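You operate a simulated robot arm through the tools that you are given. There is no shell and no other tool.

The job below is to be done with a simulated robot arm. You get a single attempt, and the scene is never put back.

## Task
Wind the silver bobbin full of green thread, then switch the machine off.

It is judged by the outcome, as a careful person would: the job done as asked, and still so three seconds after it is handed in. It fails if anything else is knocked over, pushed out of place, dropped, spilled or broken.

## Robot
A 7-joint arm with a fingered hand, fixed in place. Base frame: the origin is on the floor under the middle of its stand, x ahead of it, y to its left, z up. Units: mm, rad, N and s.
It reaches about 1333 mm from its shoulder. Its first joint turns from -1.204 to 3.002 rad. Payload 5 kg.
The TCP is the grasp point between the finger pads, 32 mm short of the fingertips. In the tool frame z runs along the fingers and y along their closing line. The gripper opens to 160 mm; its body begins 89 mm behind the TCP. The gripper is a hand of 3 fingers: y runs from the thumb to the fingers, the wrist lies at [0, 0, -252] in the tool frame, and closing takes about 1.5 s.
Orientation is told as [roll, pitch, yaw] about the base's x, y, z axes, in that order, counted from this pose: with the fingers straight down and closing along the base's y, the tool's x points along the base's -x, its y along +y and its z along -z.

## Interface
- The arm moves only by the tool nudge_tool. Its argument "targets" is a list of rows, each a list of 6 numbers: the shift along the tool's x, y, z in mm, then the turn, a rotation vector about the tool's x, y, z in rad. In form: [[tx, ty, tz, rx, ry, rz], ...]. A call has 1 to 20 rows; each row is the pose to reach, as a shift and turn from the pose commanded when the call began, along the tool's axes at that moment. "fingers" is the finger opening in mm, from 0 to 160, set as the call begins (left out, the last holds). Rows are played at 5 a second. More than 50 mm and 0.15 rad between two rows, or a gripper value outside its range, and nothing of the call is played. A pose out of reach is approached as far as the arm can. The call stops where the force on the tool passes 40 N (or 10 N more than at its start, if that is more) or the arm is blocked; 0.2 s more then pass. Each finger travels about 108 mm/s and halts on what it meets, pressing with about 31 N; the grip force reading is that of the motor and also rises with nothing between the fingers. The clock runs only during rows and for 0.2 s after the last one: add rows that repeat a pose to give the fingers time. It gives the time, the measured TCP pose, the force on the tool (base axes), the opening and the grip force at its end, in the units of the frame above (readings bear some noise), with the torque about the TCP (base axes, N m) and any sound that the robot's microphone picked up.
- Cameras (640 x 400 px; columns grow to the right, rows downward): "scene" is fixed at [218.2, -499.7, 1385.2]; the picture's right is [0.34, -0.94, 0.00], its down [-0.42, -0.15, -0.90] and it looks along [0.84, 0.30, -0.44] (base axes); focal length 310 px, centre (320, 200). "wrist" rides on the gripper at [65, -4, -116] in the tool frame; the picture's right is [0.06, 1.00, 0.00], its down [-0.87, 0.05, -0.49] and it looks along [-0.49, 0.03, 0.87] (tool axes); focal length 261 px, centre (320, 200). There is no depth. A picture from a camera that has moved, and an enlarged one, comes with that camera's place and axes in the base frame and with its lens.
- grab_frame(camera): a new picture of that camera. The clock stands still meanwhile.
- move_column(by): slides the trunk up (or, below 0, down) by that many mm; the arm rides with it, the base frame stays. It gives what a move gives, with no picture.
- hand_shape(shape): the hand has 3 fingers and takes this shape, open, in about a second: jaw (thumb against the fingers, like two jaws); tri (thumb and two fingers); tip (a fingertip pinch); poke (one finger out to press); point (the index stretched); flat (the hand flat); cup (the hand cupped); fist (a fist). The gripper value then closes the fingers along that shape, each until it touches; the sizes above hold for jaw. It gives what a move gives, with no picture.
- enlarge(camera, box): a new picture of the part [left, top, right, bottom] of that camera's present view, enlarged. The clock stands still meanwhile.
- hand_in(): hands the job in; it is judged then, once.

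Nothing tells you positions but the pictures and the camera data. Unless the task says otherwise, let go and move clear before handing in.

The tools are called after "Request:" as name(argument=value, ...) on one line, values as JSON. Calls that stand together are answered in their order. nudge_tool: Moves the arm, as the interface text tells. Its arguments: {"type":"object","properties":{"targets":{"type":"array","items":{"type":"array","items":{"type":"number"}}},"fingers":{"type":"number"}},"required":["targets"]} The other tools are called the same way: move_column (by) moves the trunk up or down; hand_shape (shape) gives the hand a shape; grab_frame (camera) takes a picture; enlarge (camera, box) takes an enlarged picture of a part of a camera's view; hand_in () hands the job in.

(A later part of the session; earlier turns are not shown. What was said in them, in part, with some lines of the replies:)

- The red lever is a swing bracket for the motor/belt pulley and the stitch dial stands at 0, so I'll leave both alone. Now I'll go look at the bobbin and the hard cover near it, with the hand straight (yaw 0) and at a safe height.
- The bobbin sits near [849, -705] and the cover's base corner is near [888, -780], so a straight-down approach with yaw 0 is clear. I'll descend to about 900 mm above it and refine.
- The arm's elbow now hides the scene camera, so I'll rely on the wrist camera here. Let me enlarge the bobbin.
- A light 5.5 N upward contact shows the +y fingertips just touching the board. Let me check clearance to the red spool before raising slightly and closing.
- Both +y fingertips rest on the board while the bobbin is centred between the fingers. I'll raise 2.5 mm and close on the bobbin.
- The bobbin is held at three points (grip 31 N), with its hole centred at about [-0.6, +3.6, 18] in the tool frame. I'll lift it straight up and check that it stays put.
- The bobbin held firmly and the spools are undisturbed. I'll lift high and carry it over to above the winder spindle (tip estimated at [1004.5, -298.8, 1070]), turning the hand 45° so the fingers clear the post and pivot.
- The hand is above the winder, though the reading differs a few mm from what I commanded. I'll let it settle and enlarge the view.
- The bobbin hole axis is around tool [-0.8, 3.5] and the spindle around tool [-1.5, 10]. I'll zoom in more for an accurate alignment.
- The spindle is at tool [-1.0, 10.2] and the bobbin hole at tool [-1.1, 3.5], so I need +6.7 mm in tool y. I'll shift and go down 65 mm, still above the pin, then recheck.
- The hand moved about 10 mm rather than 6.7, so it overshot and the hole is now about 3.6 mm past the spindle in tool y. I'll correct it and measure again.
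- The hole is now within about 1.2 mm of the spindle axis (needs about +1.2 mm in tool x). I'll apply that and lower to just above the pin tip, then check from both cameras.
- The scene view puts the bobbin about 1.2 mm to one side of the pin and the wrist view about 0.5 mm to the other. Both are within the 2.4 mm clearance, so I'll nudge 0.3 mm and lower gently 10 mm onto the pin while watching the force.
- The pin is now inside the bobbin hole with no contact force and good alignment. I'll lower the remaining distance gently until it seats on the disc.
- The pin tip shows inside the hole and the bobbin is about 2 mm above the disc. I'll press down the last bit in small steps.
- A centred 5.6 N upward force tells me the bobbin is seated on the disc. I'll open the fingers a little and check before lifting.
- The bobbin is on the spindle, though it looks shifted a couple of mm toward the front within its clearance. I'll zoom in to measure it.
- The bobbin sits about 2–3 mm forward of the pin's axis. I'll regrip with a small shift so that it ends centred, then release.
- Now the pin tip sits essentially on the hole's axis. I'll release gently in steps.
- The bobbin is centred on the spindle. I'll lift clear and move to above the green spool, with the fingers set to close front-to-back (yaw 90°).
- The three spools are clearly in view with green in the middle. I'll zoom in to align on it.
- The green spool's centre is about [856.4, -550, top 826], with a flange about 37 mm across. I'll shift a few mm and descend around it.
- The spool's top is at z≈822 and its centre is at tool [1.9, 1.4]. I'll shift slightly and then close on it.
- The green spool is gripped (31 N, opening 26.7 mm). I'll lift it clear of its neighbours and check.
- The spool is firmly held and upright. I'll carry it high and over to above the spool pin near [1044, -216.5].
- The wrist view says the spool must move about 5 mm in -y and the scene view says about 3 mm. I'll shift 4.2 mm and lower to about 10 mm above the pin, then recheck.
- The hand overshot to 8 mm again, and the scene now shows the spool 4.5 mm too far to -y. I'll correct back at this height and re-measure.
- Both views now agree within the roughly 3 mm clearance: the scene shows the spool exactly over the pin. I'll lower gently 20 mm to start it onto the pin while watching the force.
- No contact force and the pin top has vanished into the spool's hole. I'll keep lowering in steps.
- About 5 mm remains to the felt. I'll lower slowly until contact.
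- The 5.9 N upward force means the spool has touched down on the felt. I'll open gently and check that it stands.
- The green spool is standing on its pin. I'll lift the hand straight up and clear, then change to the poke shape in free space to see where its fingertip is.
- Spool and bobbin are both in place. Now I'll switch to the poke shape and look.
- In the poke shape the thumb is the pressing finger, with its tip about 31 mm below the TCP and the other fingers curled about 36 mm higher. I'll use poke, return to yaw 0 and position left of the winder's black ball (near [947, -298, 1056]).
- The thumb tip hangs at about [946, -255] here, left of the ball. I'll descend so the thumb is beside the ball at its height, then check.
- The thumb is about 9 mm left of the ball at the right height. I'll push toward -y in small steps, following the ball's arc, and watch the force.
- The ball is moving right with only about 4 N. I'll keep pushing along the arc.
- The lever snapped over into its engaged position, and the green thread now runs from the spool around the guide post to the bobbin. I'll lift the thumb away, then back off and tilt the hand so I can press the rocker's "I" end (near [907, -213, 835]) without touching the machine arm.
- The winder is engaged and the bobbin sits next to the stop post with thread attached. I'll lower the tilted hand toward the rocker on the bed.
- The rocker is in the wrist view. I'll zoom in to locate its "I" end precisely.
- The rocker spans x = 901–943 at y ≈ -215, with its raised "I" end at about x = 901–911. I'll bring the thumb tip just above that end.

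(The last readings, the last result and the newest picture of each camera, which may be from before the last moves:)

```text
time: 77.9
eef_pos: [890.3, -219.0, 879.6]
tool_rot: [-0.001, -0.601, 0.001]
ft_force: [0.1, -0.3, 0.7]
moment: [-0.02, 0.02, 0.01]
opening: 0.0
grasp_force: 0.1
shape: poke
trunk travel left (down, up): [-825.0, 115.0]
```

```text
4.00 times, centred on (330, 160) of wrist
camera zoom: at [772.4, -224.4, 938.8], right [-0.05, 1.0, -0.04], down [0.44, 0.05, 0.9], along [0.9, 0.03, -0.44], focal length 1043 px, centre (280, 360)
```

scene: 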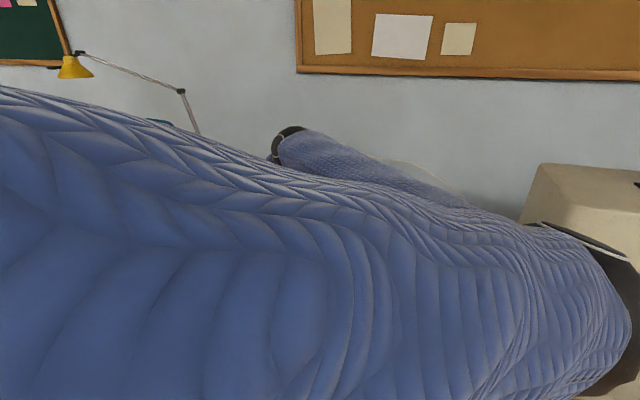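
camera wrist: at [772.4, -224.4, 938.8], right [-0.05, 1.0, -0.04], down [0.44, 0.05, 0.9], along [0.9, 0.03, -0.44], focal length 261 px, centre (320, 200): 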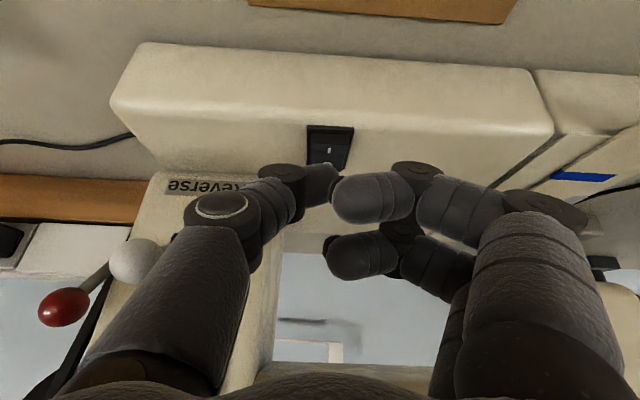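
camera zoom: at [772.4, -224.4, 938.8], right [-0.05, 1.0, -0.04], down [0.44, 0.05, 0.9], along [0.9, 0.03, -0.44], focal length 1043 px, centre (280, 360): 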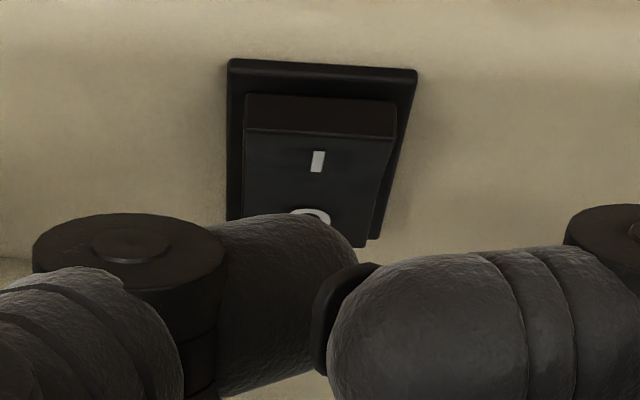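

The thumb tip is poised about 16 mm above the rocker's "I" end. I'll press straight down in small steps.

Request:
nudge_tool(targets=[[2.3, 0, 3.3, 0, 0, 0], [4.5, 0, 6.6, 0, 0, 0], [6.8, 0, 9.9, 0, 0, 0], [7.9, 0, 11.6, 0, 0, 0], [9, 0, 13.2, 0, 0, 0]])

Request:
enlarge(camera="wrist", box=[280, 110, 380, 210])

```text
time: 79.1
eef_pos: [891.2, -220.1, 863.4]
tool_rot: [0.001, -0.6, 0.0]
ft_force: [-0.1, -0.2, 1.0]
moment: [0.0, -0.01, 0.0]
opening: 0.0
grasp_force: 0.1
shape: poke
trunk travel left (down, up): [-825.0, 115.0]
```

```text
4.00 times, centred on (330, 160) of wrist
camera zoom: at [772.9, -225.1, 922.3], right [-0.05, 1.0, -0.04], down [0.44, 0.05, 0.9], along [0.9, 0.03, -0.44], focal length 1043 px, centre (280, 360)
```

zoom: 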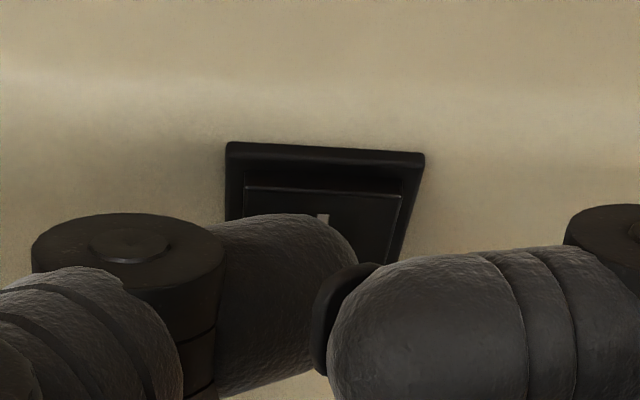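

Request:
nudge_tool(targets=[[0.6, 0, 0.8, 0, 0, 0], [1.1, 0, 1.65, 0, 0, 0], [1.7, 0, 2.5, 0, 0, 0], [1.7, 0, 2.5, 0, 0, 0]])

Request:
enlarge(camera="wrist", box=[280, 110, 380, 210])

```text
time: 80.1
eef_pos: [891.2, -220.3, 863.7]
tool_rot: [0.0, -0.602, -0.002]
ft_force: [3.4, -1.3, 17.5]
moment: [0.03, -0.29, -0.03]
opening: 0.0
grasp_force: 0.1
shape: poke
trunk travel left (down, up): [-825.0, 115.0]
```

```text
4.00 times, centred on (330, 160) of wrist
camera zoom: at [772.5, -224.7, 921.5], right [-0.05, 1.0, -0.03], down [0.44, 0.05, 0.9], along [0.9, 0.03, -0.44], focal length 1043 px, centre (280, 360)
```

zoom: 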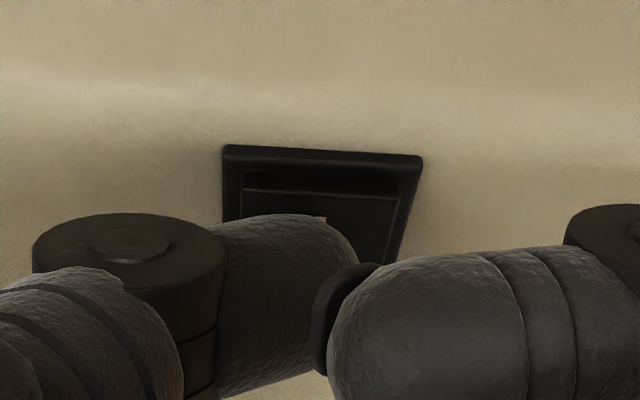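

A 17.5 N press landed right on the "I" end (about 11 mm ahead of the TCP). I'll raise the hand and check whether the rocker flipped.

Request:
nudge_tool(targets=[[-5, 0, -8, 0, 0, 0], [-11, 0, -20, 0, 0, 0], [-17, 0, -40, 0, 0, 0], [-22, 0, -70, 0, 0, 0], [-22, 0, -70, 0, 0, 0]])

Request:
grab_frame(camera="wrist")

Request:
enlarge(camera="wrist", box=[280, 80, 380, 180])

```text
time: 81.3
eef_pos: [871.3, -219.0, 931.3]
tool_rot: [0.0, -0.597, -0.002]
ft_force: [0.4, 0.8, 0.0]
moment: [-0.02, 0.02, 0.0]
opening: 0.0
grasp_force: 0.0
shape: poke
trunk travel left (down, up): [-825.0, 115.0]
```

```text
taken
camera wrist: at [752.8, -224.5, 990.7], right [-0.05, 1.0, -0.04], down [0.44, 0.05, 0.9], along [0.9, 0.03, -0.44], focal length 261 px, centre (320, 200)
```

wrist: 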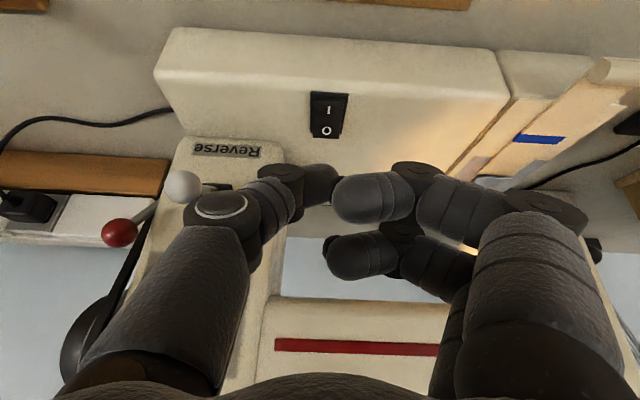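

```text
4.00 times, centred on (330, 130) of wrist
camera zoom: at [752.8, -224.5, 990.7], right [-0.05, 1.0, -0.04], down [0.44, 0.05, 0.9], along [0.9, 0.03, -0.44], focal length 1043 px, centre (280, 480)
```

zoom: 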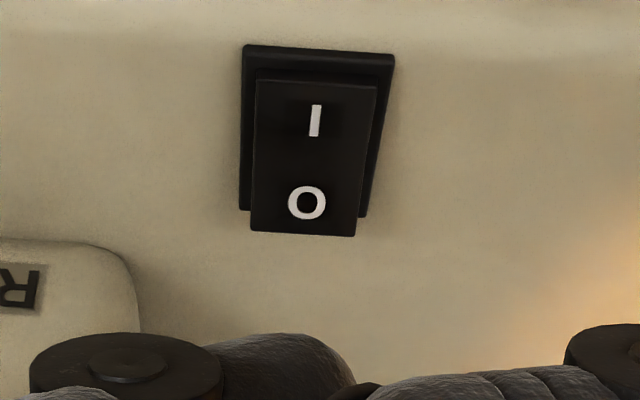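

The rocker flipped to "I" and the machine's lamp is lit, so it's on. Next is the foot pedal: its plate rises from [838, 185, 786] to a raised rear edge near [965, 181, 831], so I'll move left with the hand tilted and view it.

Request:
nudge_tool(targets=[[-7.3, 0, -30, 0, 0, 0], [-7.3, 44, -30, 0, 0, 0], [-7.3, 88, -30, 0, 0, 0], [-7.3, 132, -30, 0, 0, 0], [-7.3, 176, -30, 0, 0, 0], [-7.3, 220, -30, 0, 0, 0], [-7.3, 264, -30, 0, 0, 0], [-7.3, 308, -30, 0, 0, 0], [-7.3, 352, -30, 0, 0, 0], [-7.3, 396, -30, 0, 0, 0], [-7.3, 396, -30, 0, 0, 0]])

Request:
grab_frame(camera="wrist")

Request:
grab_frame(camera="scene")

```text
time: 83.7
eef_pos: [859.5, 175.2, 961.0]
tool_rot: [0.003, -0.6, -0.002]
ft_force: [0.0, 0.3, -0.1]
moment: [-0.01, 0.0, 0.01]
opening: 0.1
grasp_force: 0.1
shape: poke
trunk travel left (down, up): [-825.0, 115.0]
```

```text
taken
camera wrist: at [741.1, 170.7, 1019.4], right [-0.05, 1.0, -0.03], down [0.44, 0.05, 0.9], along [0.9, 0.03, -0.44], focal length 261 px, centre (320, 200)
```

wrist: 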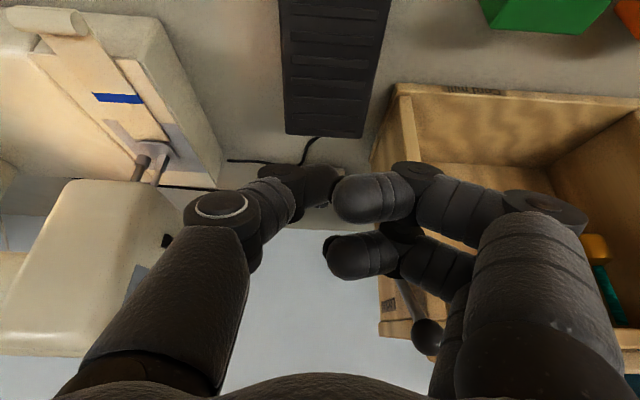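

```text
taken
```

scene: 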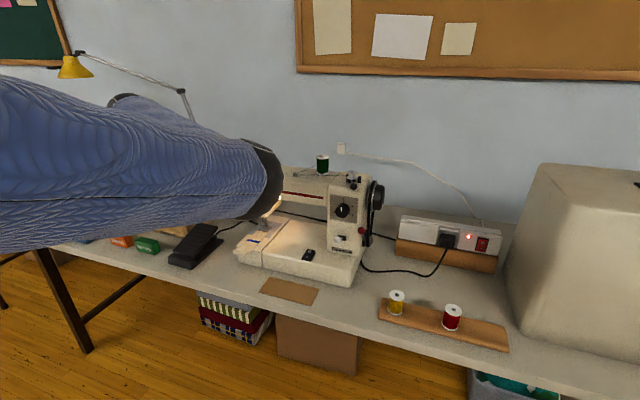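

Request:
enlarge(camera="wrist", box=[340, 60, 640, 390])

Request:
enlarge(camera="wrist", box=[260, 0, 420, 150])

```text
1.21 times, centred on (490, 225) of wrist
camera zoom: at [741.1, 170.7, 1019.4], right [-0.05, 1.0, -0.03], down [0.44, 0.05, 0.9], along [0.9, 0.03, -0.44], focal length 316 px, centre (114, 170)
```

zoom: 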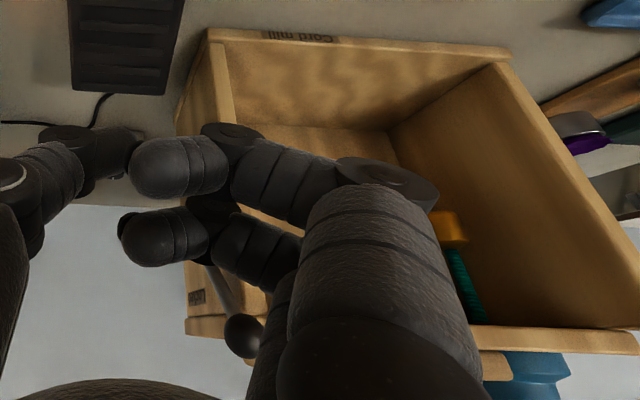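

```text
2.67 times, centred on (340, 75) of wrist
camera zoom: at [741.1, 170.7, 1019.4], right [-0.05, 1.0, -0.03], down [0.44, 0.05, 0.9], along [0.9, 0.03, -0.44], focal length 695 px, centre (267, 533)
```

zoom: 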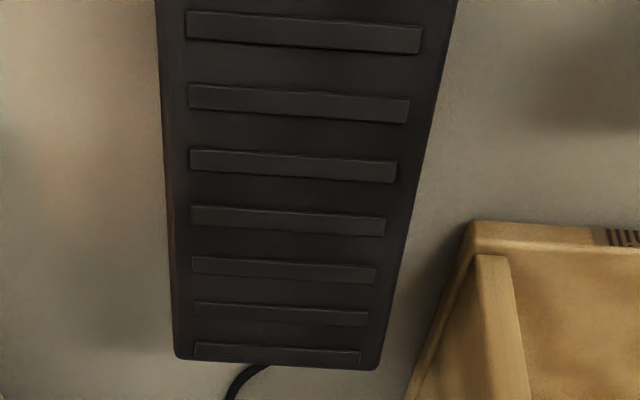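

The path is clear: the pedal plate lies directly below, with the wooden box to its left. I'll move to a point above the plate's rear part, offset to the right side to keep the knuckles away from the box.

Request:
nudge_tool(targets=[[-4, -3, 25, 0, 0, 0], [-8, -6, 50, 0, 0, 0], [-11, -8, 75, 0, 0, 0], [-13.8, -9.7, 100, 0, 0, 0], [-13.8, -9.7, 100, 0, 0, 0]])

Request:
grab_frame(camera="wrist")

Request:
grab_frame(camera="scene")

```text
time: 84.9
eef_pos: [927.9, 167.4, 884.7]
tool_rot: [0.0, -0.6, 0.001]
ft_force: [-0.1, 0.0, -0.1]
moment: [-0.02, -0.02, -0.02]
opening: 0.0
grasp_force: 0.1
shape: poke
trunk travel left (down, up): [-825.0, 115.0]
```

```text
taken
camera wrist: at [809.0, 161.8, 943.6], right [-0.05, 1.0, -0.04], down [0.44, 0.05, 0.9], along [0.9, 0.03, -0.44], focal length 261 px, centre (320, 200)
```

wrist: 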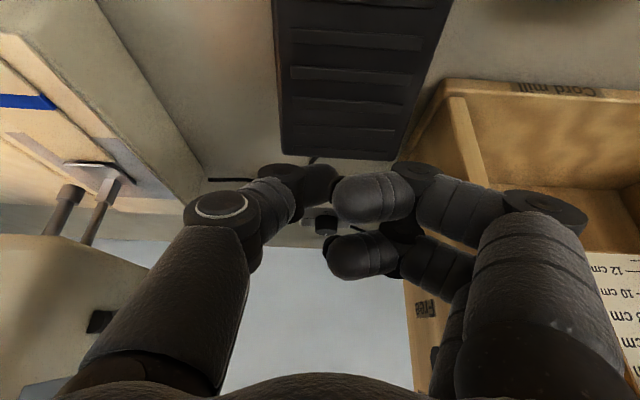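

```text
taken
```

scene: 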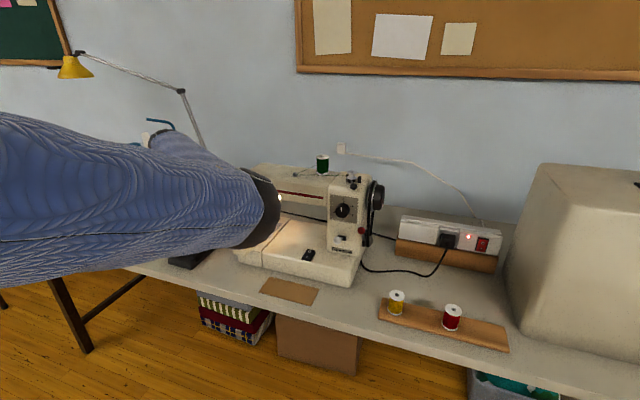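

The thumb is above the pedal's rear part, and the scene camera can see the winder. I'll go down toward the plate.

Request:
nudge_tool(targets=[[4.5, 0, 6.6, 0, 0, 0], [9, 0, 13.2, 0, 0, 0], [13.6, 0, 19.8, 0, 0, 0], [16, 0, 23.4, 0, 0, 0], [18.1, 0, 26.4, 0, 0, 0]])

Request:
grab_frame(camera="wrist")

```text
time: 86.1
eef_pos: [927.2, 167.0, 852.8]
tool_rot: [0.0, -0.6, 0.0]
ft_force: [-0.5, -0.4, 2.5]
moment: [0.02, -0.03, -0.01]
opening: 0.0
grasp_force: 0.1
shape: poke
trunk travel left (down, up): [-825.0, 115.0]
```

```text
taken
camera wrist: at [809.0, 162.2, 911.8], right [-0.05, 1.0, -0.03], down [0.44, 0.05, 0.9], along [0.9, 0.03, -0.44], focal length 261 px, centre (320, 200)
```

wrist: 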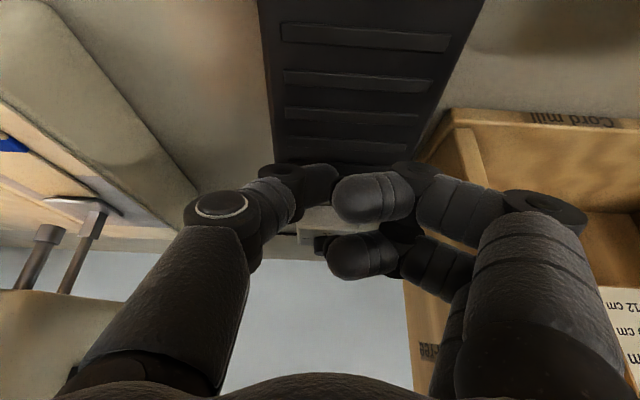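

Light contact (2.5 N) has begun. I'll press the pedal gradually and check the winder.

Request:
nudge_tool(targets=[[1.1, 0, 1.65, 0, 0, 0], [2.3, 0, 3.3, 0, 0, 0], [3.4, 0, 5, 0, 0, 0], [4.5, 0, 6.6, 0, 0, 0], [4.5, 0, 6.6, 0, 0, 0]])

Request:
enlarge(camera="scene", box=[290, 140, 390, 210])

```text
time: 87.3
eef_pos: [927.1, 166.7, 845.0]
tool_rot: [-0.001, -0.6, 0.0]
ft_force: [-0.2, -0.8, 3.1]
moment: [-0.02, -0.03, -0.03]
opening: 0.0
grasp_force: 0.0
shape: poke
trunk travel left (down, up): [-825.0, 115.0]
heard: click
```

```text
5.71 times, centred on (340, 175) of scene
camera zoom: at [218.2, -499.7, 1385.2], right [0.34, -0.94, 0.0], down [-0.42, -0.15, -0.9], along [0.84, 0.3, -0.44], focal length 1772 px, centre (206, 343)
```

zoom: 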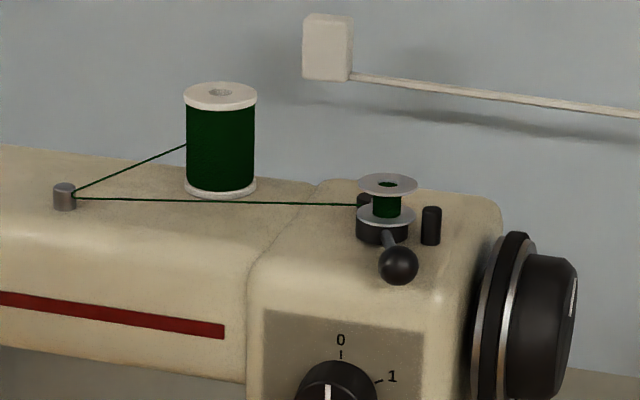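

A click was heard and green thread is building on the bobbin, so it's winding. I'll hold the pedal here and monitor.

Request:
nudge_tool(targets=[[0, 0, 0, 0, 0, 0], [0, 0, 0, 0, 0, 0], [0, 0, 0, 0, 0, 0], [0, 0, 0, 0, 0, 0], [0, 0, 0, 0, 0, 0], [0, 0, 0, 0, 0, 0], [0, 0, 0, 0, 0, 0], [0, 0, 0, 0, 0, 0], [0, 0, 0, 0, 0, 0], [0, 0, 0, 0, 0, 0]])

Request:
enlarge(camera="scene", box=[335, 160, 375, 190])

Request:
enlarge(camera="scene", box=[235, 190, 330, 260])

```text
time: 89.5
eef_pos: [927.2, 167.2, 847.1]
tool_rot: [0.0, -0.601, 0.0]
ft_force: [-1.3, -1.2, 3.9]
moment: [-0.07, 0.0, 0.01]
opening: 0.0
grasp_force: 0.1
shape: poke
trunk travel left (down, up): [-825.0, 115.0]
```

```text
13.33 times, centred on (355, 175) of scene
camera zoom: at [218.2, -499.7, 1385.2], right [0.34, -0.94, 0.0], down [-0.42, -0.15, -0.9], along [0.84, 0.3, -0.44], focal length 4135 px, centre (-147, 533)
```

zoom: 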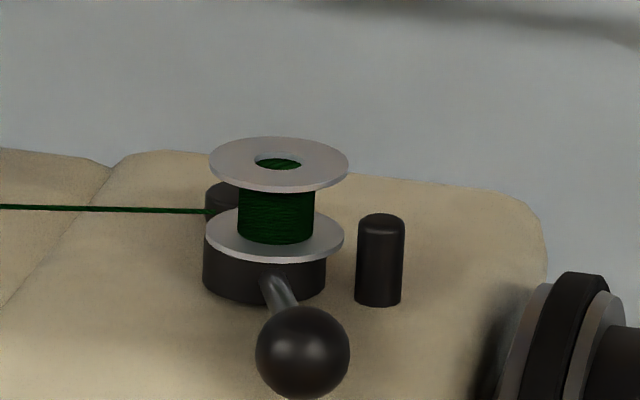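

```text
5.71 times, centred on (282, 225) of scene
camera zoom: at [218.2, -499.7, 1385.2], right [0.34, -0.94, 0.0], down [-0.42, -0.15, -0.9], along [0.84, 0.3, -0.44], focal length 1772 px, centre (534, 57)
```

zoom: 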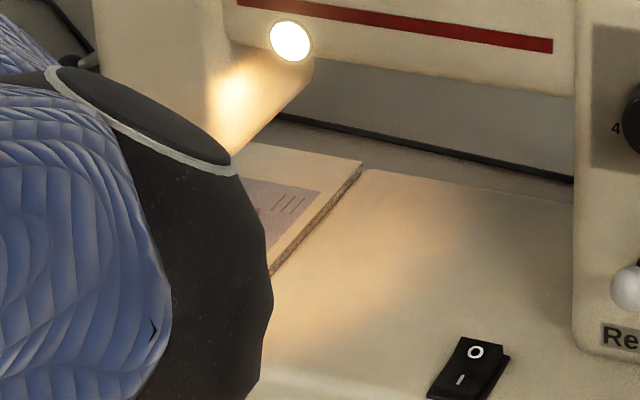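

Winding progresses steadily, with the thread pack clearly thicker. I'll keep holding the pedal.

Request:
nudge_tool(targets=[[0, 0, 0, 0, 0, 0], [0, 0, 0, 0, 0, 0], [0, 0, 0, 0, 0, 0], [0, 0, 0, 0, 0, 0], [0, 0, 0, 0, 0, 0], [0, 0, 0, 0, 0, 0], [0, 0, 0, 0, 0, 0], [0, 0, 0, 0, 0, 0], [0, 0, 0, 0, 0, 0], [0, 0, 0, 0, 0, 0], [0, 0, 0, 0, 0, 0], [0, 0, 0, 0, 0, 0], [0, 0, 0, 0, 0, 0], [0, 0, 0, 0, 0, 0], [0, 0, 0, 0, 0, 0]])

Request:
enlarge(camera="scene", box=[335, 160, 375, 190])

Request:
grab_frame(camera="wrist")

```text
time: 92.7
eef_pos: [926.4, 167.1, 845.9]
tool_rot: [0.001, -0.601, 0.001]
ft_force: [-2.1, -1.0, 3.5]
moment: [-0.06, 0.02, 0.0]
opening: 0.0
grasp_force: 0.1
shape: poke
trunk travel left (down, up): [-825.0, 115.0]
```

```text
13.33 times, centred on (355, 175) of scene
camera zoom: at [218.2, -499.7, 1385.2], right [0.34, -0.94, 0.0], down [-0.42, -0.15, -0.9], along [0.84, 0.3, -0.44], focal length 4135 px, centre (-147, 533)
```

zoom: 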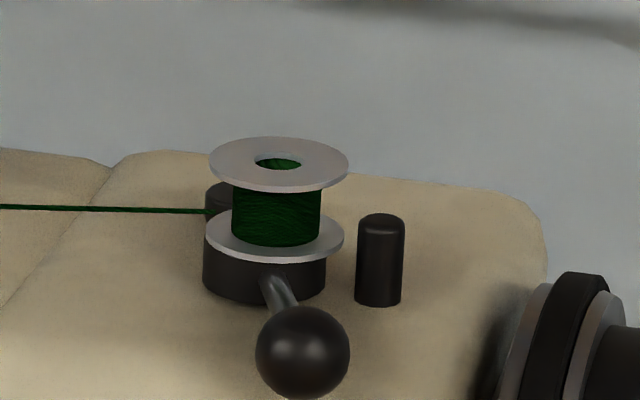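

```text
taken
camera wrist: at [808.9, 162.3, 904.9], right [-0.05, 1.0, -0.04], down [0.44, 0.05, 0.9], along [0.9, 0.03, -0.44], focal length 261 px, centre (320, 200)
```

wrist: 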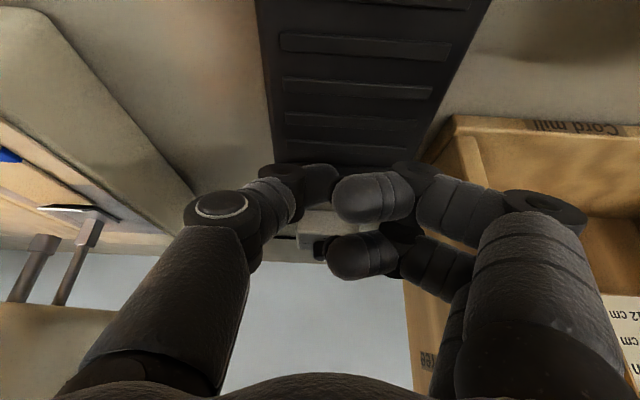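

Request:
nudge_tool(targets=[[0, 0, 0, 0, 0, 0], [0, 0, 0, 0, 0, 0], [0, 0, 0, 0, 0, 0], [0, 0, 0, 0, 0, 0], [0, 0, 0, 0, 0, 0], [0, 0, 0, 0, 0, 0], [0, 0, 0, 0, 0, 0], [0, 0, 0, 0, 0, 0], [0, 0, 0, 0, 0, 0], [0, 0, 0, 0, 0, 0], [0, 0, 0, 0, 0, 0], [0, 0, 0, 0, 0, 0], [0, 0, 0, 0, 0, 0], [0, 0, 0, 0, 0, 0], [0, 0, 0, 0, 0, 0], [0, 0, 0, 0, 0, 0], [0, 0, 0, 0, 0, 0], [0, 0, 0, 0, 0, 0], [0, 0, 0, 0, 0, 0], [0, 0, 0, 0, 0, 0]])

Request:
enlarge(camera="scene", box=[335, 160, 375, 190])

Request:
enlarge(camera="wrist", box=[0, 60, 200, 320])

```text
time: 96.9
eef_pos: [926.9, 167.6, 846.4]
tool_rot: [0.0, -0.601, 0.001]
ft_force: [-1.0, -1.0, 2.8]
moment: [-0.01, -0.02, -0.01]
opening: 0.1
grasp_force: 0.1
shape: poke
trunk travel left (down, up): [-825.0, 115.0]
```

```text
13.33 times, centred on (355, 175) of scene
camera zoom: at [218.2, -499.7, 1385.2], right [0.34, -0.94, 0.0], down [-0.42, -0.15, -0.9], along [0.84, 0.3, -0.44], focal length 4135 px, centre (-147, 533)
```

zoom: 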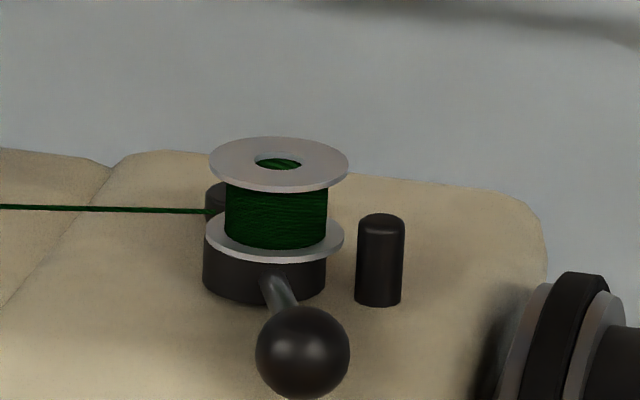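

```text
1.54 times, centred on (100, 190) of wrist
camera zoom: at [808.9, 162.3, 904.9], right [-0.05, 1.0, -0.04], down [0.44, 0.05, 0.9], along [0.9, 0.03, -0.44], focal length 401 px, centre (658, 215)
```

zoom: 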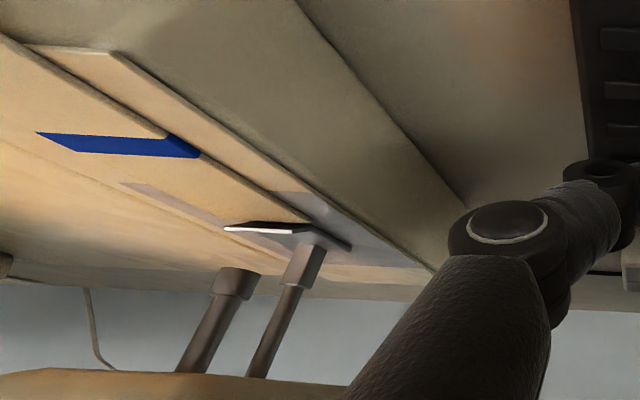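

The pack is now about 103 px wide against a 136 px flange, and the cloth looks undisturbed. I'll continue holding.

Request:
nudge_tool(targets=[[0, 0, 0, 0, 0, 0], [0, 0, 0, 0, 0, 0], [0, 0, 0, 0, 0, 0], [0, 0, 0, 0, 0, 0], [0, 0, 0, 0, 0, 0], [0, 0, 0, 0, 0, 0], [0, 0, 0, 0, 0, 0], [0, 0, 0, 0, 0, 0], [0, 0, 0, 0, 0, 0], [0, 0, 0, 0, 0, 0], [0, 0, 0, 0, 0, 0], [0, 0, 0, 0, 0, 0], [0, 0, 0, 0, 0, 0], [0, 0, 0, 0, 0, 0], [0, 0, 0, 0, 0, 0], [0, 0, 0, 0, 0, 0], [0, 0, 0, 0, 0, 0], [0, 0, 0, 0, 0, 0], [0, 0, 0, 0, 0, 0], [0, 0, 0, 0, 0, 0]])

Request:
enlarge(camera="scene", box=[335, 160, 375, 190])

```text
time: 101.1
eef_pos: [927.8, 166.9, 846.6]
tool_rot: [0.001, -0.6, 0.001]
ft_force: [-2.0, -1.1, 3.8]
moment: [-0.02, -0.03, -0.02]
opening: 0.0
grasp_force: 0.0
shape: poke
trunk travel left (down, up): [-825.0, 115.0]
```

```text
13.33 times, centred on (355, 175) of scene
camera zoom: at [218.2, -499.7, 1385.2], right [0.34, -0.94, 0.0], down [-0.42, -0.15, -0.9], along [0.84, 0.3, -0.44], focal length 4135 px, centre (-147, 533)
```

zoom: 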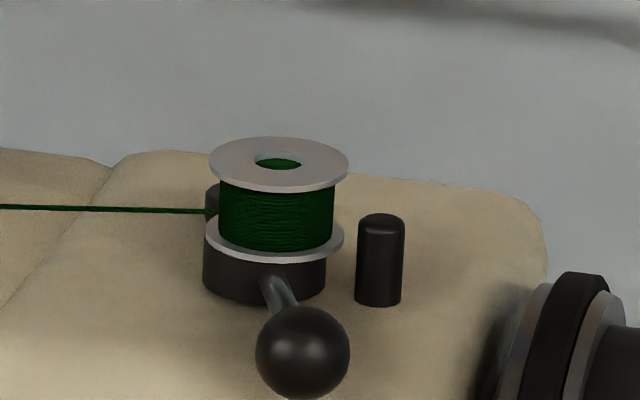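

Request:
nudge_tool(targets=[[0, 0, 0, 0, 0, 0], [0, 0, 0, 0, 0, 0], [0, 0, 0, 0, 0, 0], [0, 0, 0, 0, 0, 0], [0, 0, 0, 0, 0, 0], [0, 0, 0, 0, 0, 0], [0, 0, 0, 0, 0, 0], [0, 0, 0, 0, 0, 0], [0, 0, 0, 0, 0, 0], [0, 0, 0, 0, 0, 0]])

Request:
enlarge(camera="scene", box=[335, 160, 375, 190])

```text
time: 103.3
eef_pos: [926.8, 166.5, 846.4]
tool_rot: [0.0, -0.602, 0.0]
ft_force: [-0.8, -0.4, 5.2]
moment: [0.0, -0.02, -0.01]
opening: 0.1
grasp_force: 0.1
shape: poke
trunk travel left (down, up): [-825.0, 115.0]
```

```text
13.33 times, centred on (355, 175) of scene
camera zoom: at [218.2, -499.7, 1385.2], right [0.34, -0.94, 0.0], down [-0.42, -0.15, -0.9], along [0.84, 0.3, -0.44], focal length 4135 px, centre (-147, 533)
```

zoom: 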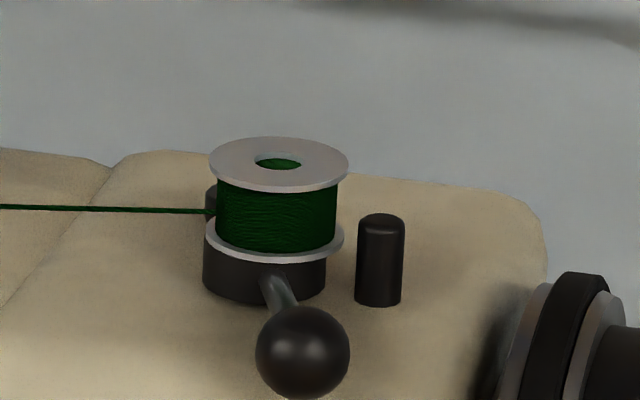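

The pack is at about 121 px of 139, nearly full. I'll go on in short holds.

Request:
nudge_tool(targets=[[0, 0, 0, 0, 0, 0], [0, 0, 0, 0, 0, 0], [0, 0, 0, 0, 0, 0], [0, 0, 0, 0, 0, 0], [0, 0, 0, 0, 0, 0], [0, 0, 0, 0, 0, 0], [0, 0, 0, 0, 0, 0], [0, 0, 0, 0, 0, 0]])

Request:
enlarge(camera="scene", box=[335, 160, 375, 190])

```text
time: 105.1
eef_pos: [927.9, 167.7, 846.7]
tool_rot: [0.0, -0.602, -0.001]
ft_force: [-0.9, -0.1, 4.0]
moment: [0.0, -0.01, 0.0]
opening: 0.0
grasp_force: 0.1
shape: poke
trunk travel left (down, up): [-825.0, 115.0]
```

```text
13.33 times, centred on (355, 175) of scene
camera zoom: at [218.2, -499.7, 1385.2], right [0.34, -0.94, 0.0], down [-0.42, -0.15, -0.9], along [0.84, 0.3, -0.44], focal length 4135 px, centre (-147, 533)
```

zoom: 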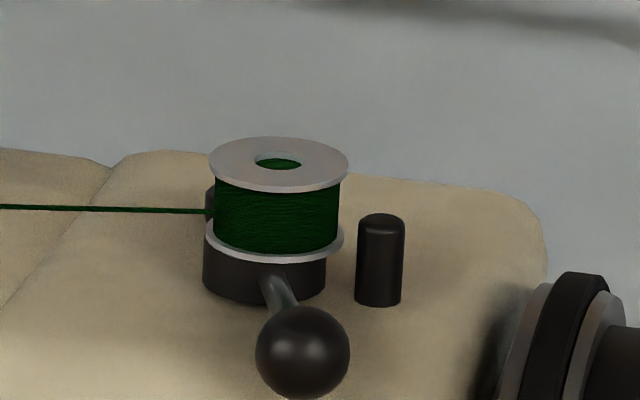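

Request:
nudge_tool(targets=[[0, 0, 0, 0, 0, 0], [0, 0, 0, 0, 0, 0], [0, 0, 0, 0, 0, 0], [0, 0, 0, 0, 0, 0], [0, 0, 0, 0, 0, 0], [0, 0, 0, 0, 0, 0], [0, 0, 0, 0, 0, 0], [0, 0, 0, 0, 0, 0]])

Request:
enlarge(camera="scene", box=[335, 160, 375, 190])

```text
time: 106.9
eef_pos: [927.0, 165.9, 846.7]
tool_rot: [-0.001, -0.599, 0.0]
ft_force: [0.6, -0.3, 4.0]
moment: [0.0, -0.04, -0.02]
opening: 0.0
grasp_force: 0.0
shape: poke
trunk travel left (down, up): [-825.0, 115.0]
```

```text
13.33 times, centred on (355, 175) of scene
camera zoom: at [218.2, -499.7, 1385.2], right [0.34, -0.94, 0.0], down [-0.42, -0.15, -0.9], along [0.84, 0.3, -0.44], focal length 4135 px, centre (-147, 533)
```

zoom: 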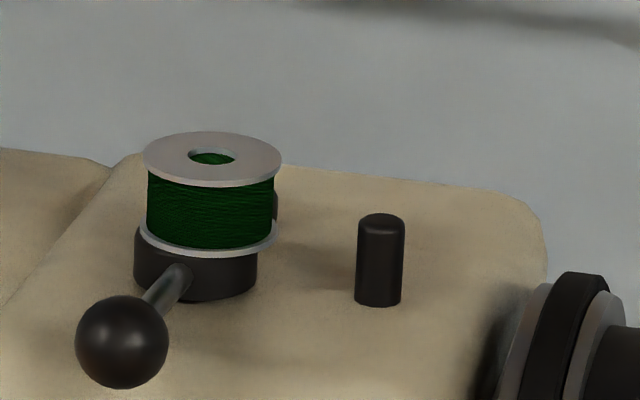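

The winder released itself: the bobbin is full, the lever has snapped back, and the thread is cut off. I'll lift off the pedal and travel back toward the rocker.

Request:
nudge_tool(targets=[[-9, 0, -13, 0, 0, 0], [-20, 0, -29, 0, 0, 0], [-8, 4, -68, 0, 0, 0], [5, 8, -105, 0, 0, 0], [-8, 10, -132, 0, 0, 0], [-8, 10, -132, 0, 0, 0]])

Request:
grab_frame(camera="wrist")

Request:
grab_frame(camera="scene")

Request:
enlarge(camera="scene", box=[290, 140, 390, 210])

```text
time: 108.3
eef_pos: [857.6, 173.6, 958.7]
tool_rot: [0.001, -0.6, -0.001]
ft_force: [-0.1, -0.9, 0.7]
moment: [0.01, -0.03, 0.0]
opening: 0.0
grasp_force: 0.1
shape: poke
trunk travel left (down, up): [-825.0, 115.0]
```

```text
taken
camera wrist: at [740.6, 170.3, 1018.4], right [-0.05, 1.0, -0.04], down [0.44, 0.05, 0.9], along [0.9, 0.03, -0.44], focal length 261 px, centre (320, 200)
```

wrist: 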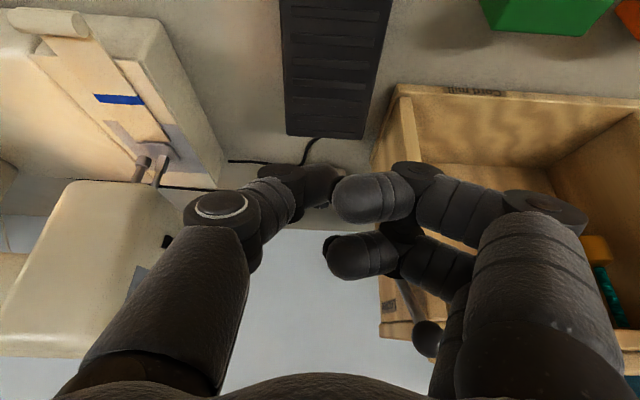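

```text
taken
```

scene: 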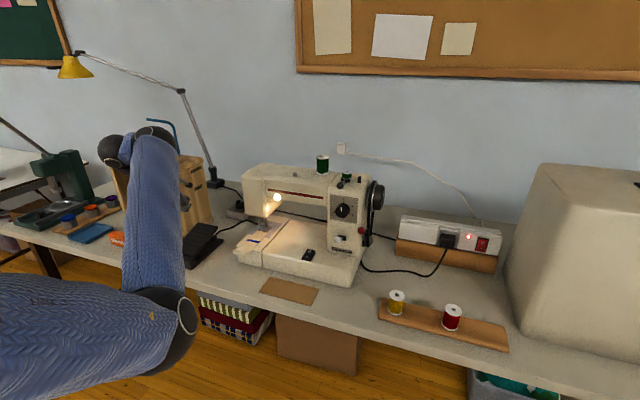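

```text
5.71 times, centred on (340, 175) of scene
camera zoom: at [218.2, -499.7, 1385.2], right [0.34, -0.94, 0.0], down [-0.42, -0.15, -0.9], along [0.84, 0.3, -0.44], focal length 1772 px, centre (206, 343)
```

zoom: 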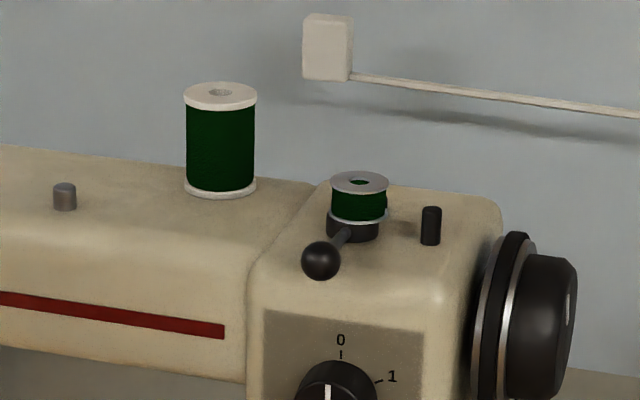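

The bobbin is full, the spool is still standing, the cloth is unmoved and the pedal is released. Now I'll travel back right to the rocker and switch off.

Request:
nudge_tool(targets=[[0, -44, 0, 0, 0, 0], [0, -88, 0, 0, 0, 0], [0, -132, 0, 0, 0, 0], [0, -176, 0, 0, 0, 0], [0, -220, 0, 0, 0, 0], [0, -264, 0, 0, 0, 0], [0, -308, 0, 0, 0, 0], [0, -352, 0, 0, 0, 0], [0, -393.5, 0, 0, 0, 0], [0, -393.5, 0, 0, 0, 0], [0, -393.5, 0, 0, 0, 0]])

Request:
grab_frame(camera="wrist")

Request:
enlarge(camera="wrist", box=[280, 40, 380, 140])

```text
time: 110.7
eef_pos: [859.1, -215.9, 959.5]
tool_rot: [0.0, -0.601, 0.0]
ft_force: [0.3, 0.0, 0.2]
moment: [-0.02, 0.02, 0.03]
opening: 0.0
grasp_force: 0.0
shape: poke
trunk travel left (down, up): [-825.0, 115.0]
```

```text
taken
camera wrist: at [740.3, -220.4, 1018.4], right [-0.05, 1.0, -0.04], down [0.44, 0.05, 0.9], along [0.9, 0.03, -0.44], focal length 261 px, centre (320, 200)
```

wrist: 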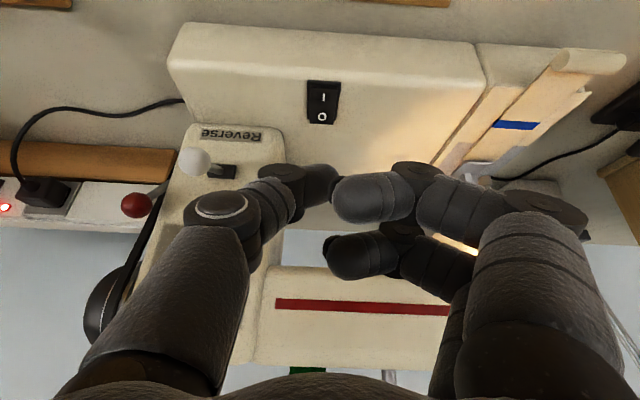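

```text
4.00 times, centred on (330, 90) of wrist
camera zoom: at [740.3, -220.4, 1018.4], right [-0.05, 1.0, -0.04], down [0.44, 0.05, 0.9], along [0.9, 0.03, -0.44], focal length 1043 px, centre (280, 640)
```

zoom: 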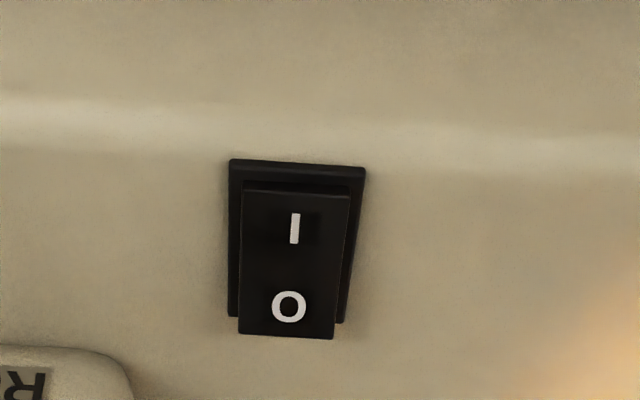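

The rocker still shows "I" pressed. I'll bring the thumb above the raised "O" end (x ≈ 938).

Request:
nudge_tool(targets=[[-2.5, -0.8, 26, 0, 0, 0], [-5, -1.6, 52, 0, 0, 0], [-7.5, -2.4, 78, 0, 0, 0], [-10.1, -3.1, 103, 0, 0, 0], [-10.1, -3.1, 103, 0, 0, 0]])

Request:
enlarge(camera="wrist", box=[260, 90, 400, 210])

Request:
grab_frame(camera="wrist")

```text
time: 111.9
eef_pos: [924.3, -221.6, 880.3]
tool_rot: [0.0, -0.601, 0.0]
ft_force: [-1.2, 0.8, 1.2]
moment: [-0.02, -0.02, 0.01]
opening: 0.0
grasp_force: 0.0
shape: poke
trunk travel left (down, up): [-825.0, 115.0]
```

```text
3.33 times, centred on (330, 150) of wrist
camera zoom: at [805.8, -226.1, 938.5], right [-0.05, 1.0, -0.04], down [0.44, 0.05, 0.9], along [0.9, 0.03, -0.44], focal length 869 px, centre (287, 367)
```

zoom: 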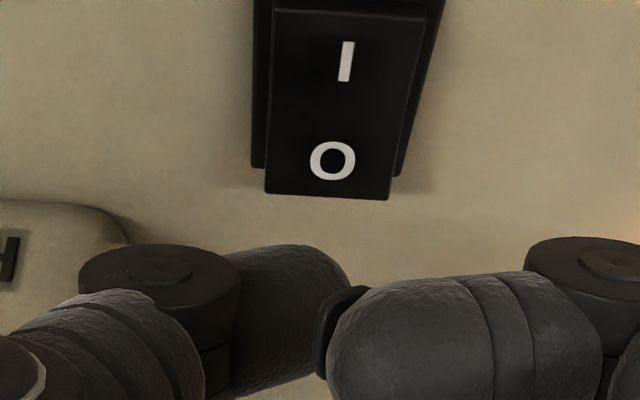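

```text
taken
camera wrist: at [805.8, -226.1, 938.5], right [-0.05, 1.0, -0.04], down [0.44, 0.05, 0.9], along [0.9, 0.03, -0.44], focal length 261 px, centre (320, 200)
```

wrist: 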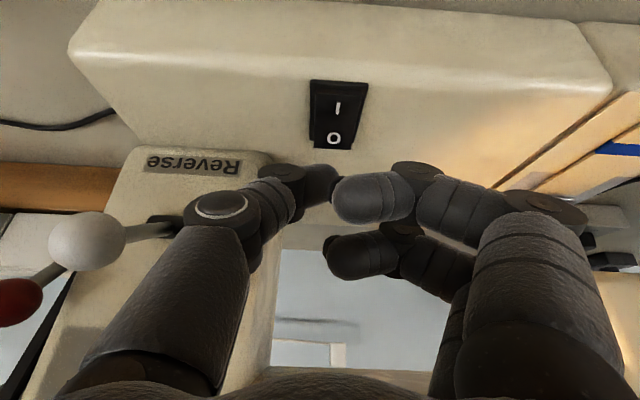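

The tip would land right at the edge of the "O" end, so I'll shift 4 mm back and 3 mm left, then press straight down.

Request:
nudge_tool(targets=[[5, 1.5, 1, 0, 0, 0], [9.8, 3, 7.2, 0, 0, 0], [9.8, 3, 7.2, 0, 0, 0]])

Request:
nudge_tool(targets=[[1.1, 0, 1.65, 0, 0, 0], [2.3, 0, 3.3, 0, 0, 0], [3.4, 0, 5, 0, 0, 0], [4.5, 0, 6.6, 0, 0, 0], [5.1, 0, 7.4, 0, 0, 0]])

Request:
enlarge(camera="wrist", box=[260, 90, 400, 210])

```text
time: 112.7
eef_pos: [922.1, -217.7, 869.5]
tool_rot: [-0.001, -0.6, 0.0]
ft_force: [-0.7, -0.2, -0.3]
moment: [-0.01, -0.02, 0.0]
opening: 0.0
grasp_force: 0.1
shape: poke
trunk travel left (down, up): [-825.0, 115.0]
```

```text
time: 113.9
eef_pos: [919.9, -217.1, 863.8]
tool_rot: [0.002, -0.604, 0.0]
ft_force: [1.4, -4.6, 24.2]
moment: [-0.02, -0.34, -0.06]
opening: 0.1
grasp_force: 0.1
shape: poke
trunk travel left (down, up): [-825.0, 115.0]
```

```text
3.33 times, centred on (330, 150) of wrist
camera zoom: at [802.8, -222.5, 921.3], right [-0.05, 1.0, -0.03], down [0.44, 0.05, 0.9], along [0.9, 0.03, -0.44], focal length 869 px, centre (287, 367)
```

zoom: 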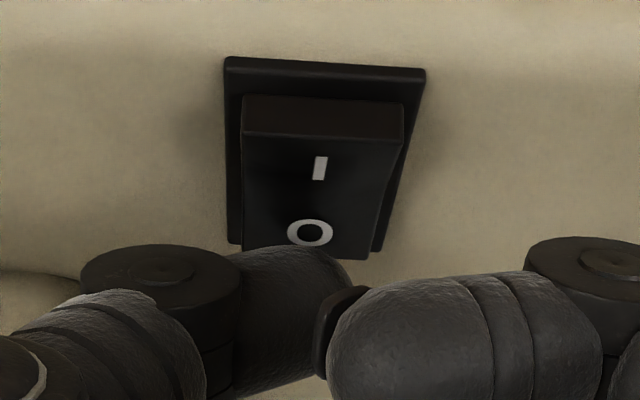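

The rocker has flipped: its "I" end is raised again and "O" is pressed, at 24 N. I'll lift off and back away, then verify everything.

Request:
nudge_tool(targets=[[-5, 0, -8, 0, 0, 0], [-12, 0, -18, 0, 0, 0], [-20, 0, -40, 0, 0, 0], [-15, 0, -80, 0, 0, 0], [-20, 0, -120, 0, 0, 0], [-40, 0, -160, 0, 0, 0], [-40, 0, -160, 0, 0, 0]])

Request:
grab_frame(camera="wrist")

Request:
grab_frame(camera="scene")

```text
time: 115.5
eef_pos: [864.0, -219.2, 1010.9]
tool_rot: [-0.001, -0.598, 0.0]
ft_force: [-0.5, 0.8, 0.5]
moment: [0.01, 0.01, -0.02]
opening: 0.0
grasp_force: 0.0
shape: poke
trunk travel left (down, up): [-825.0, 115.0]
```

```text
taken
camera wrist: at [745.6, -223.8, 1070.2], right [-0.05, 1.0, -0.03], down [0.44, 0.05, 0.9], along [0.9, 0.03, -0.44], focal length 261 px, centre (320, 200)
```

wrist: 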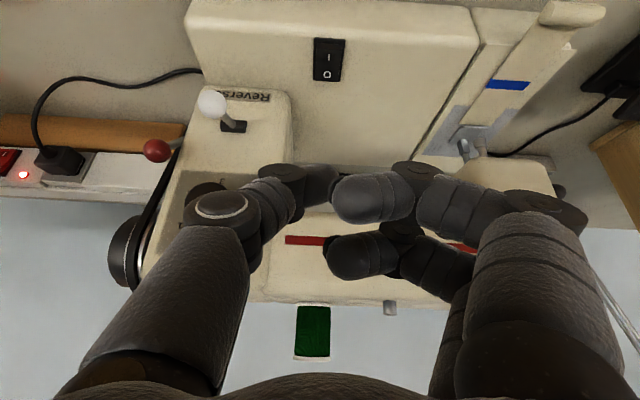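

```text
taken
```

scene: 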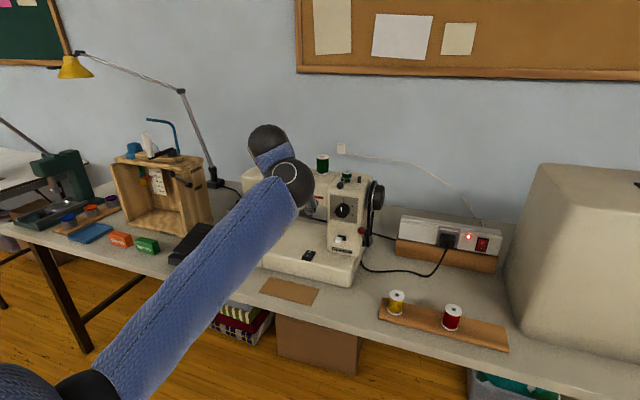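

The machine's lamp is out and the switch is off. I'll move the arm well clear and do a final check of the scene.

Request:
nudge_tool(targets=[[0, 10, -40, 0, 0, 0], [0, 30, -80, 0, 0, 0], [0, 60, -120, 0, 0, 0], [0, 90, -160, 0, 0.1, 0], [0, 120, -200, 0, 0.2, 0], [0, 150, -240, 0, 0.3, 0], [0, 180, -280, 0, 0.4, 0], [0, 190, -280, 0, 0.5, 0], [0, 190, -280, 0, 0.6, 0], [0, 190, -280, 0, 0.6, 0]])

Request:
grab_frame(camera="scene")

Request:
enlarge(camera="scene", box=[230, 140, 400, 270])

Request:
enlarge(camera="scene", box=[335, 160, 375, 190])

Request:
enlarge(camera="scene", box=[290, 240, 330, 270])

Request:
enlarge(camera="scene", box=[0, 110, 250, 280])

```text
time: 117.7
eef_pos: [765.7, -69.1, 1038.0]
tool_rot: [0.045, -0.369, 0.018]
ft_force: [0.8, -0.7, 1.1]
moment: [-0.04, 0.0, 0.0]
opening: 0.2
grasp_force: 0.0
shape: poke
out of reach, approached as far as the arm can: row 4, 5, 6, 7, 8, 9, 10
trunk travel left (down, up): [-825.0, 115.0]
```

```text
taken
```

scene: 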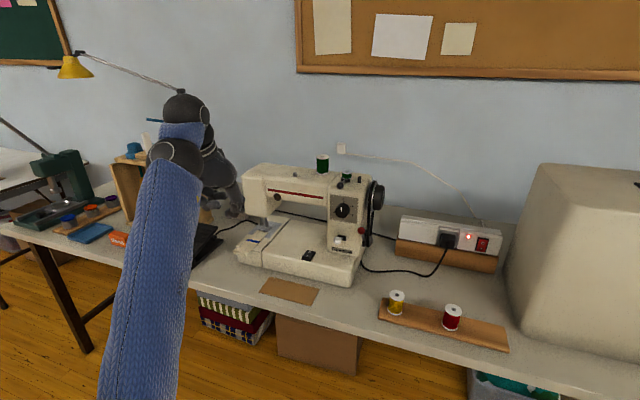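

```text
3.08 times, centred on (315, 205) of scene
camera zoom: at [218.2, -499.7, 1385.2], right [0.34, -0.94, 0.0], down [-0.42, -0.15, -0.9], along [0.84, 0.3, -0.44], focal length 954 px, centre (335, 185)
```

zoom: 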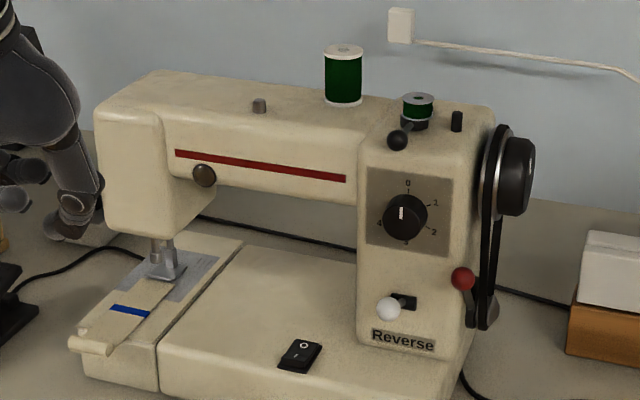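

```text
13.33 times, centred on (355, 175) of scene
camera zoom: at [218.2, -499.7, 1385.2], right [0.34, -0.94, 0.0], down [-0.42, -0.15, -0.9], along [0.84, 0.3, -0.44], focal length 4135 px, centre (-147, 533)
```

zoom: 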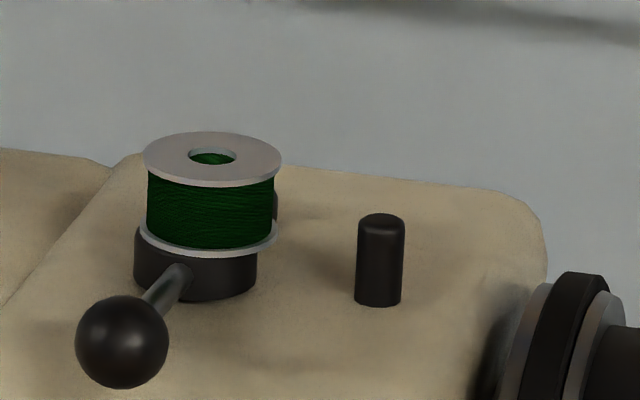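

```text
13.33 times, centred on (310, 255) of scene
camera zoom: at [218.2, -499.7, 1385.2], right [0.34, -0.94, 0.0], down [-0.42, -0.15, -0.9], along [0.84, 0.3, -0.44], focal length 4135 px, centre (453, -533)
```

zoom: 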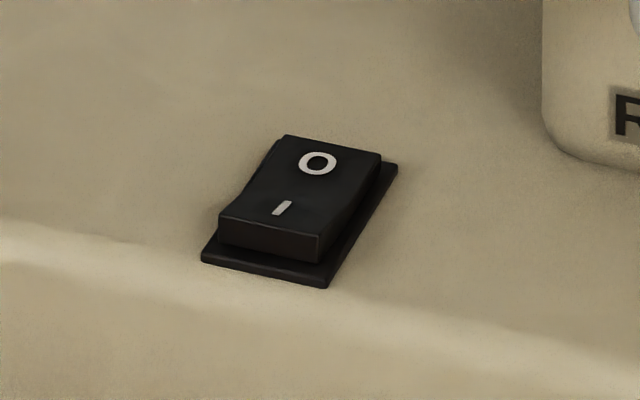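

```text
2.35 times, centred on (125, 195) of scene
camera zoom: at [218.2, -499.7, 1385.2], right [0.34, -0.94, 0.0], down [-0.42, -0.15, -0.9], along [0.84, 0.3, -0.44], focal length 730 px, centre (779, 212)
```

zoom: 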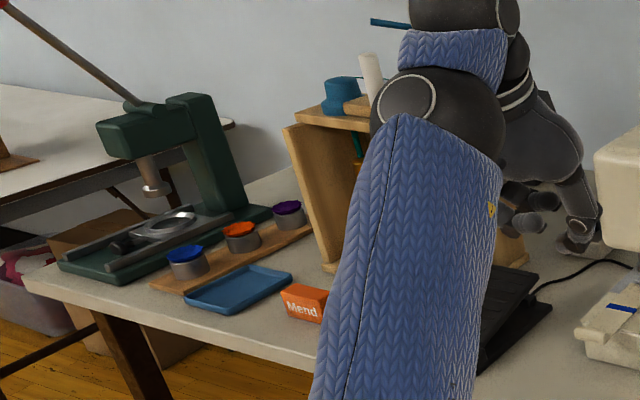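

The bobbin is full and the switch is off, but the arm's retreat hit a reach limit. I'll raise the trunk to lift the whole arm clear, then check the left side of the table.

Request:
move_column(by=110)

Request:
grab_frame(camera="scene")

Request:
grab_frame(camera="wrist")

```text
time: 119.1
eef_pos: [767.0, -69.5, 1148.0]
tool_rot: [0.042, -0.371, 0.018]
ft_force: [-1.0, -0.7, -0.7]
moment: [-0.01, 0.0, 0.03]
opening: 0.0
grasp_force: 0.1
shape: poke
trunk travel left (down, up): [-935.0, 5.0]
```

```text
taken
```

scene: 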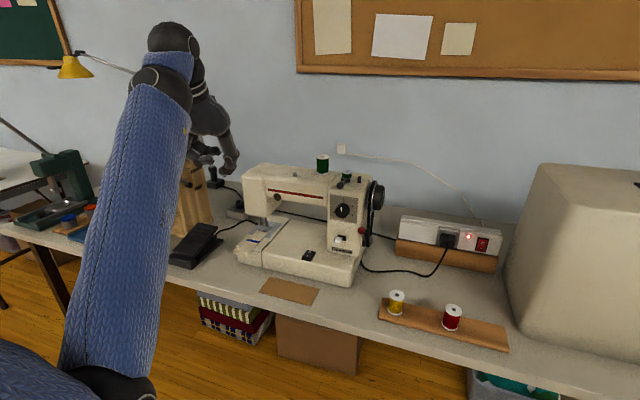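

```text
taken
camera wrist: at [664.8, -81.5, 1232.2], right [-0.09, 1.0, 0.02], down [0.63, 0.04, 0.77], along [0.77, 0.08, -0.63], focal length 261 px, centre (320, 200)
```

wrist: 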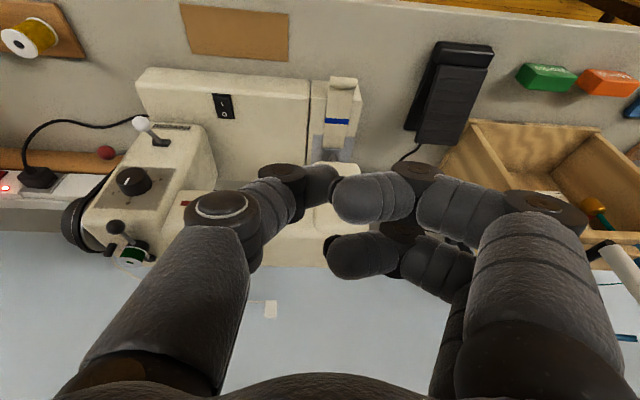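

Everything checks out: the full green bobbin is on the spindle, the spool is on its pin, and the rocker is at "O" with the lamp out. The pedal is released, the other items are undisturbed, and the arm is clear, so I'll hand it in.

Request:
hand_in()

```text
The job is handed in.
```

The silver bobbin is wound full of green thread, and the sewing machine is switched off. I've handed the job in; no verdict came back.

- **Winding:** I put the green spool on its pin, seated the bobbin on the winder and pushed the winder lever over. I then switched the machine on and held the pedal down until the winder released by itself.
- **Now:** The full bobbin is still on the winder spindle and the green spool is still on its pin. The switch is at "O" with the lamp out, and the pedal is released.
- **Left alone:** I didn't touch the power strip, which is still on, or any of the machine's other controls.
- **Surroundings:** The last views showed nothing knocked over or moved. The far-left end of the table was partly hidden behind the arm in those views.
- **Arm:** My first retreat hit the arm's reach limit, so I raised the trunk to lift the arm clear before handing in.
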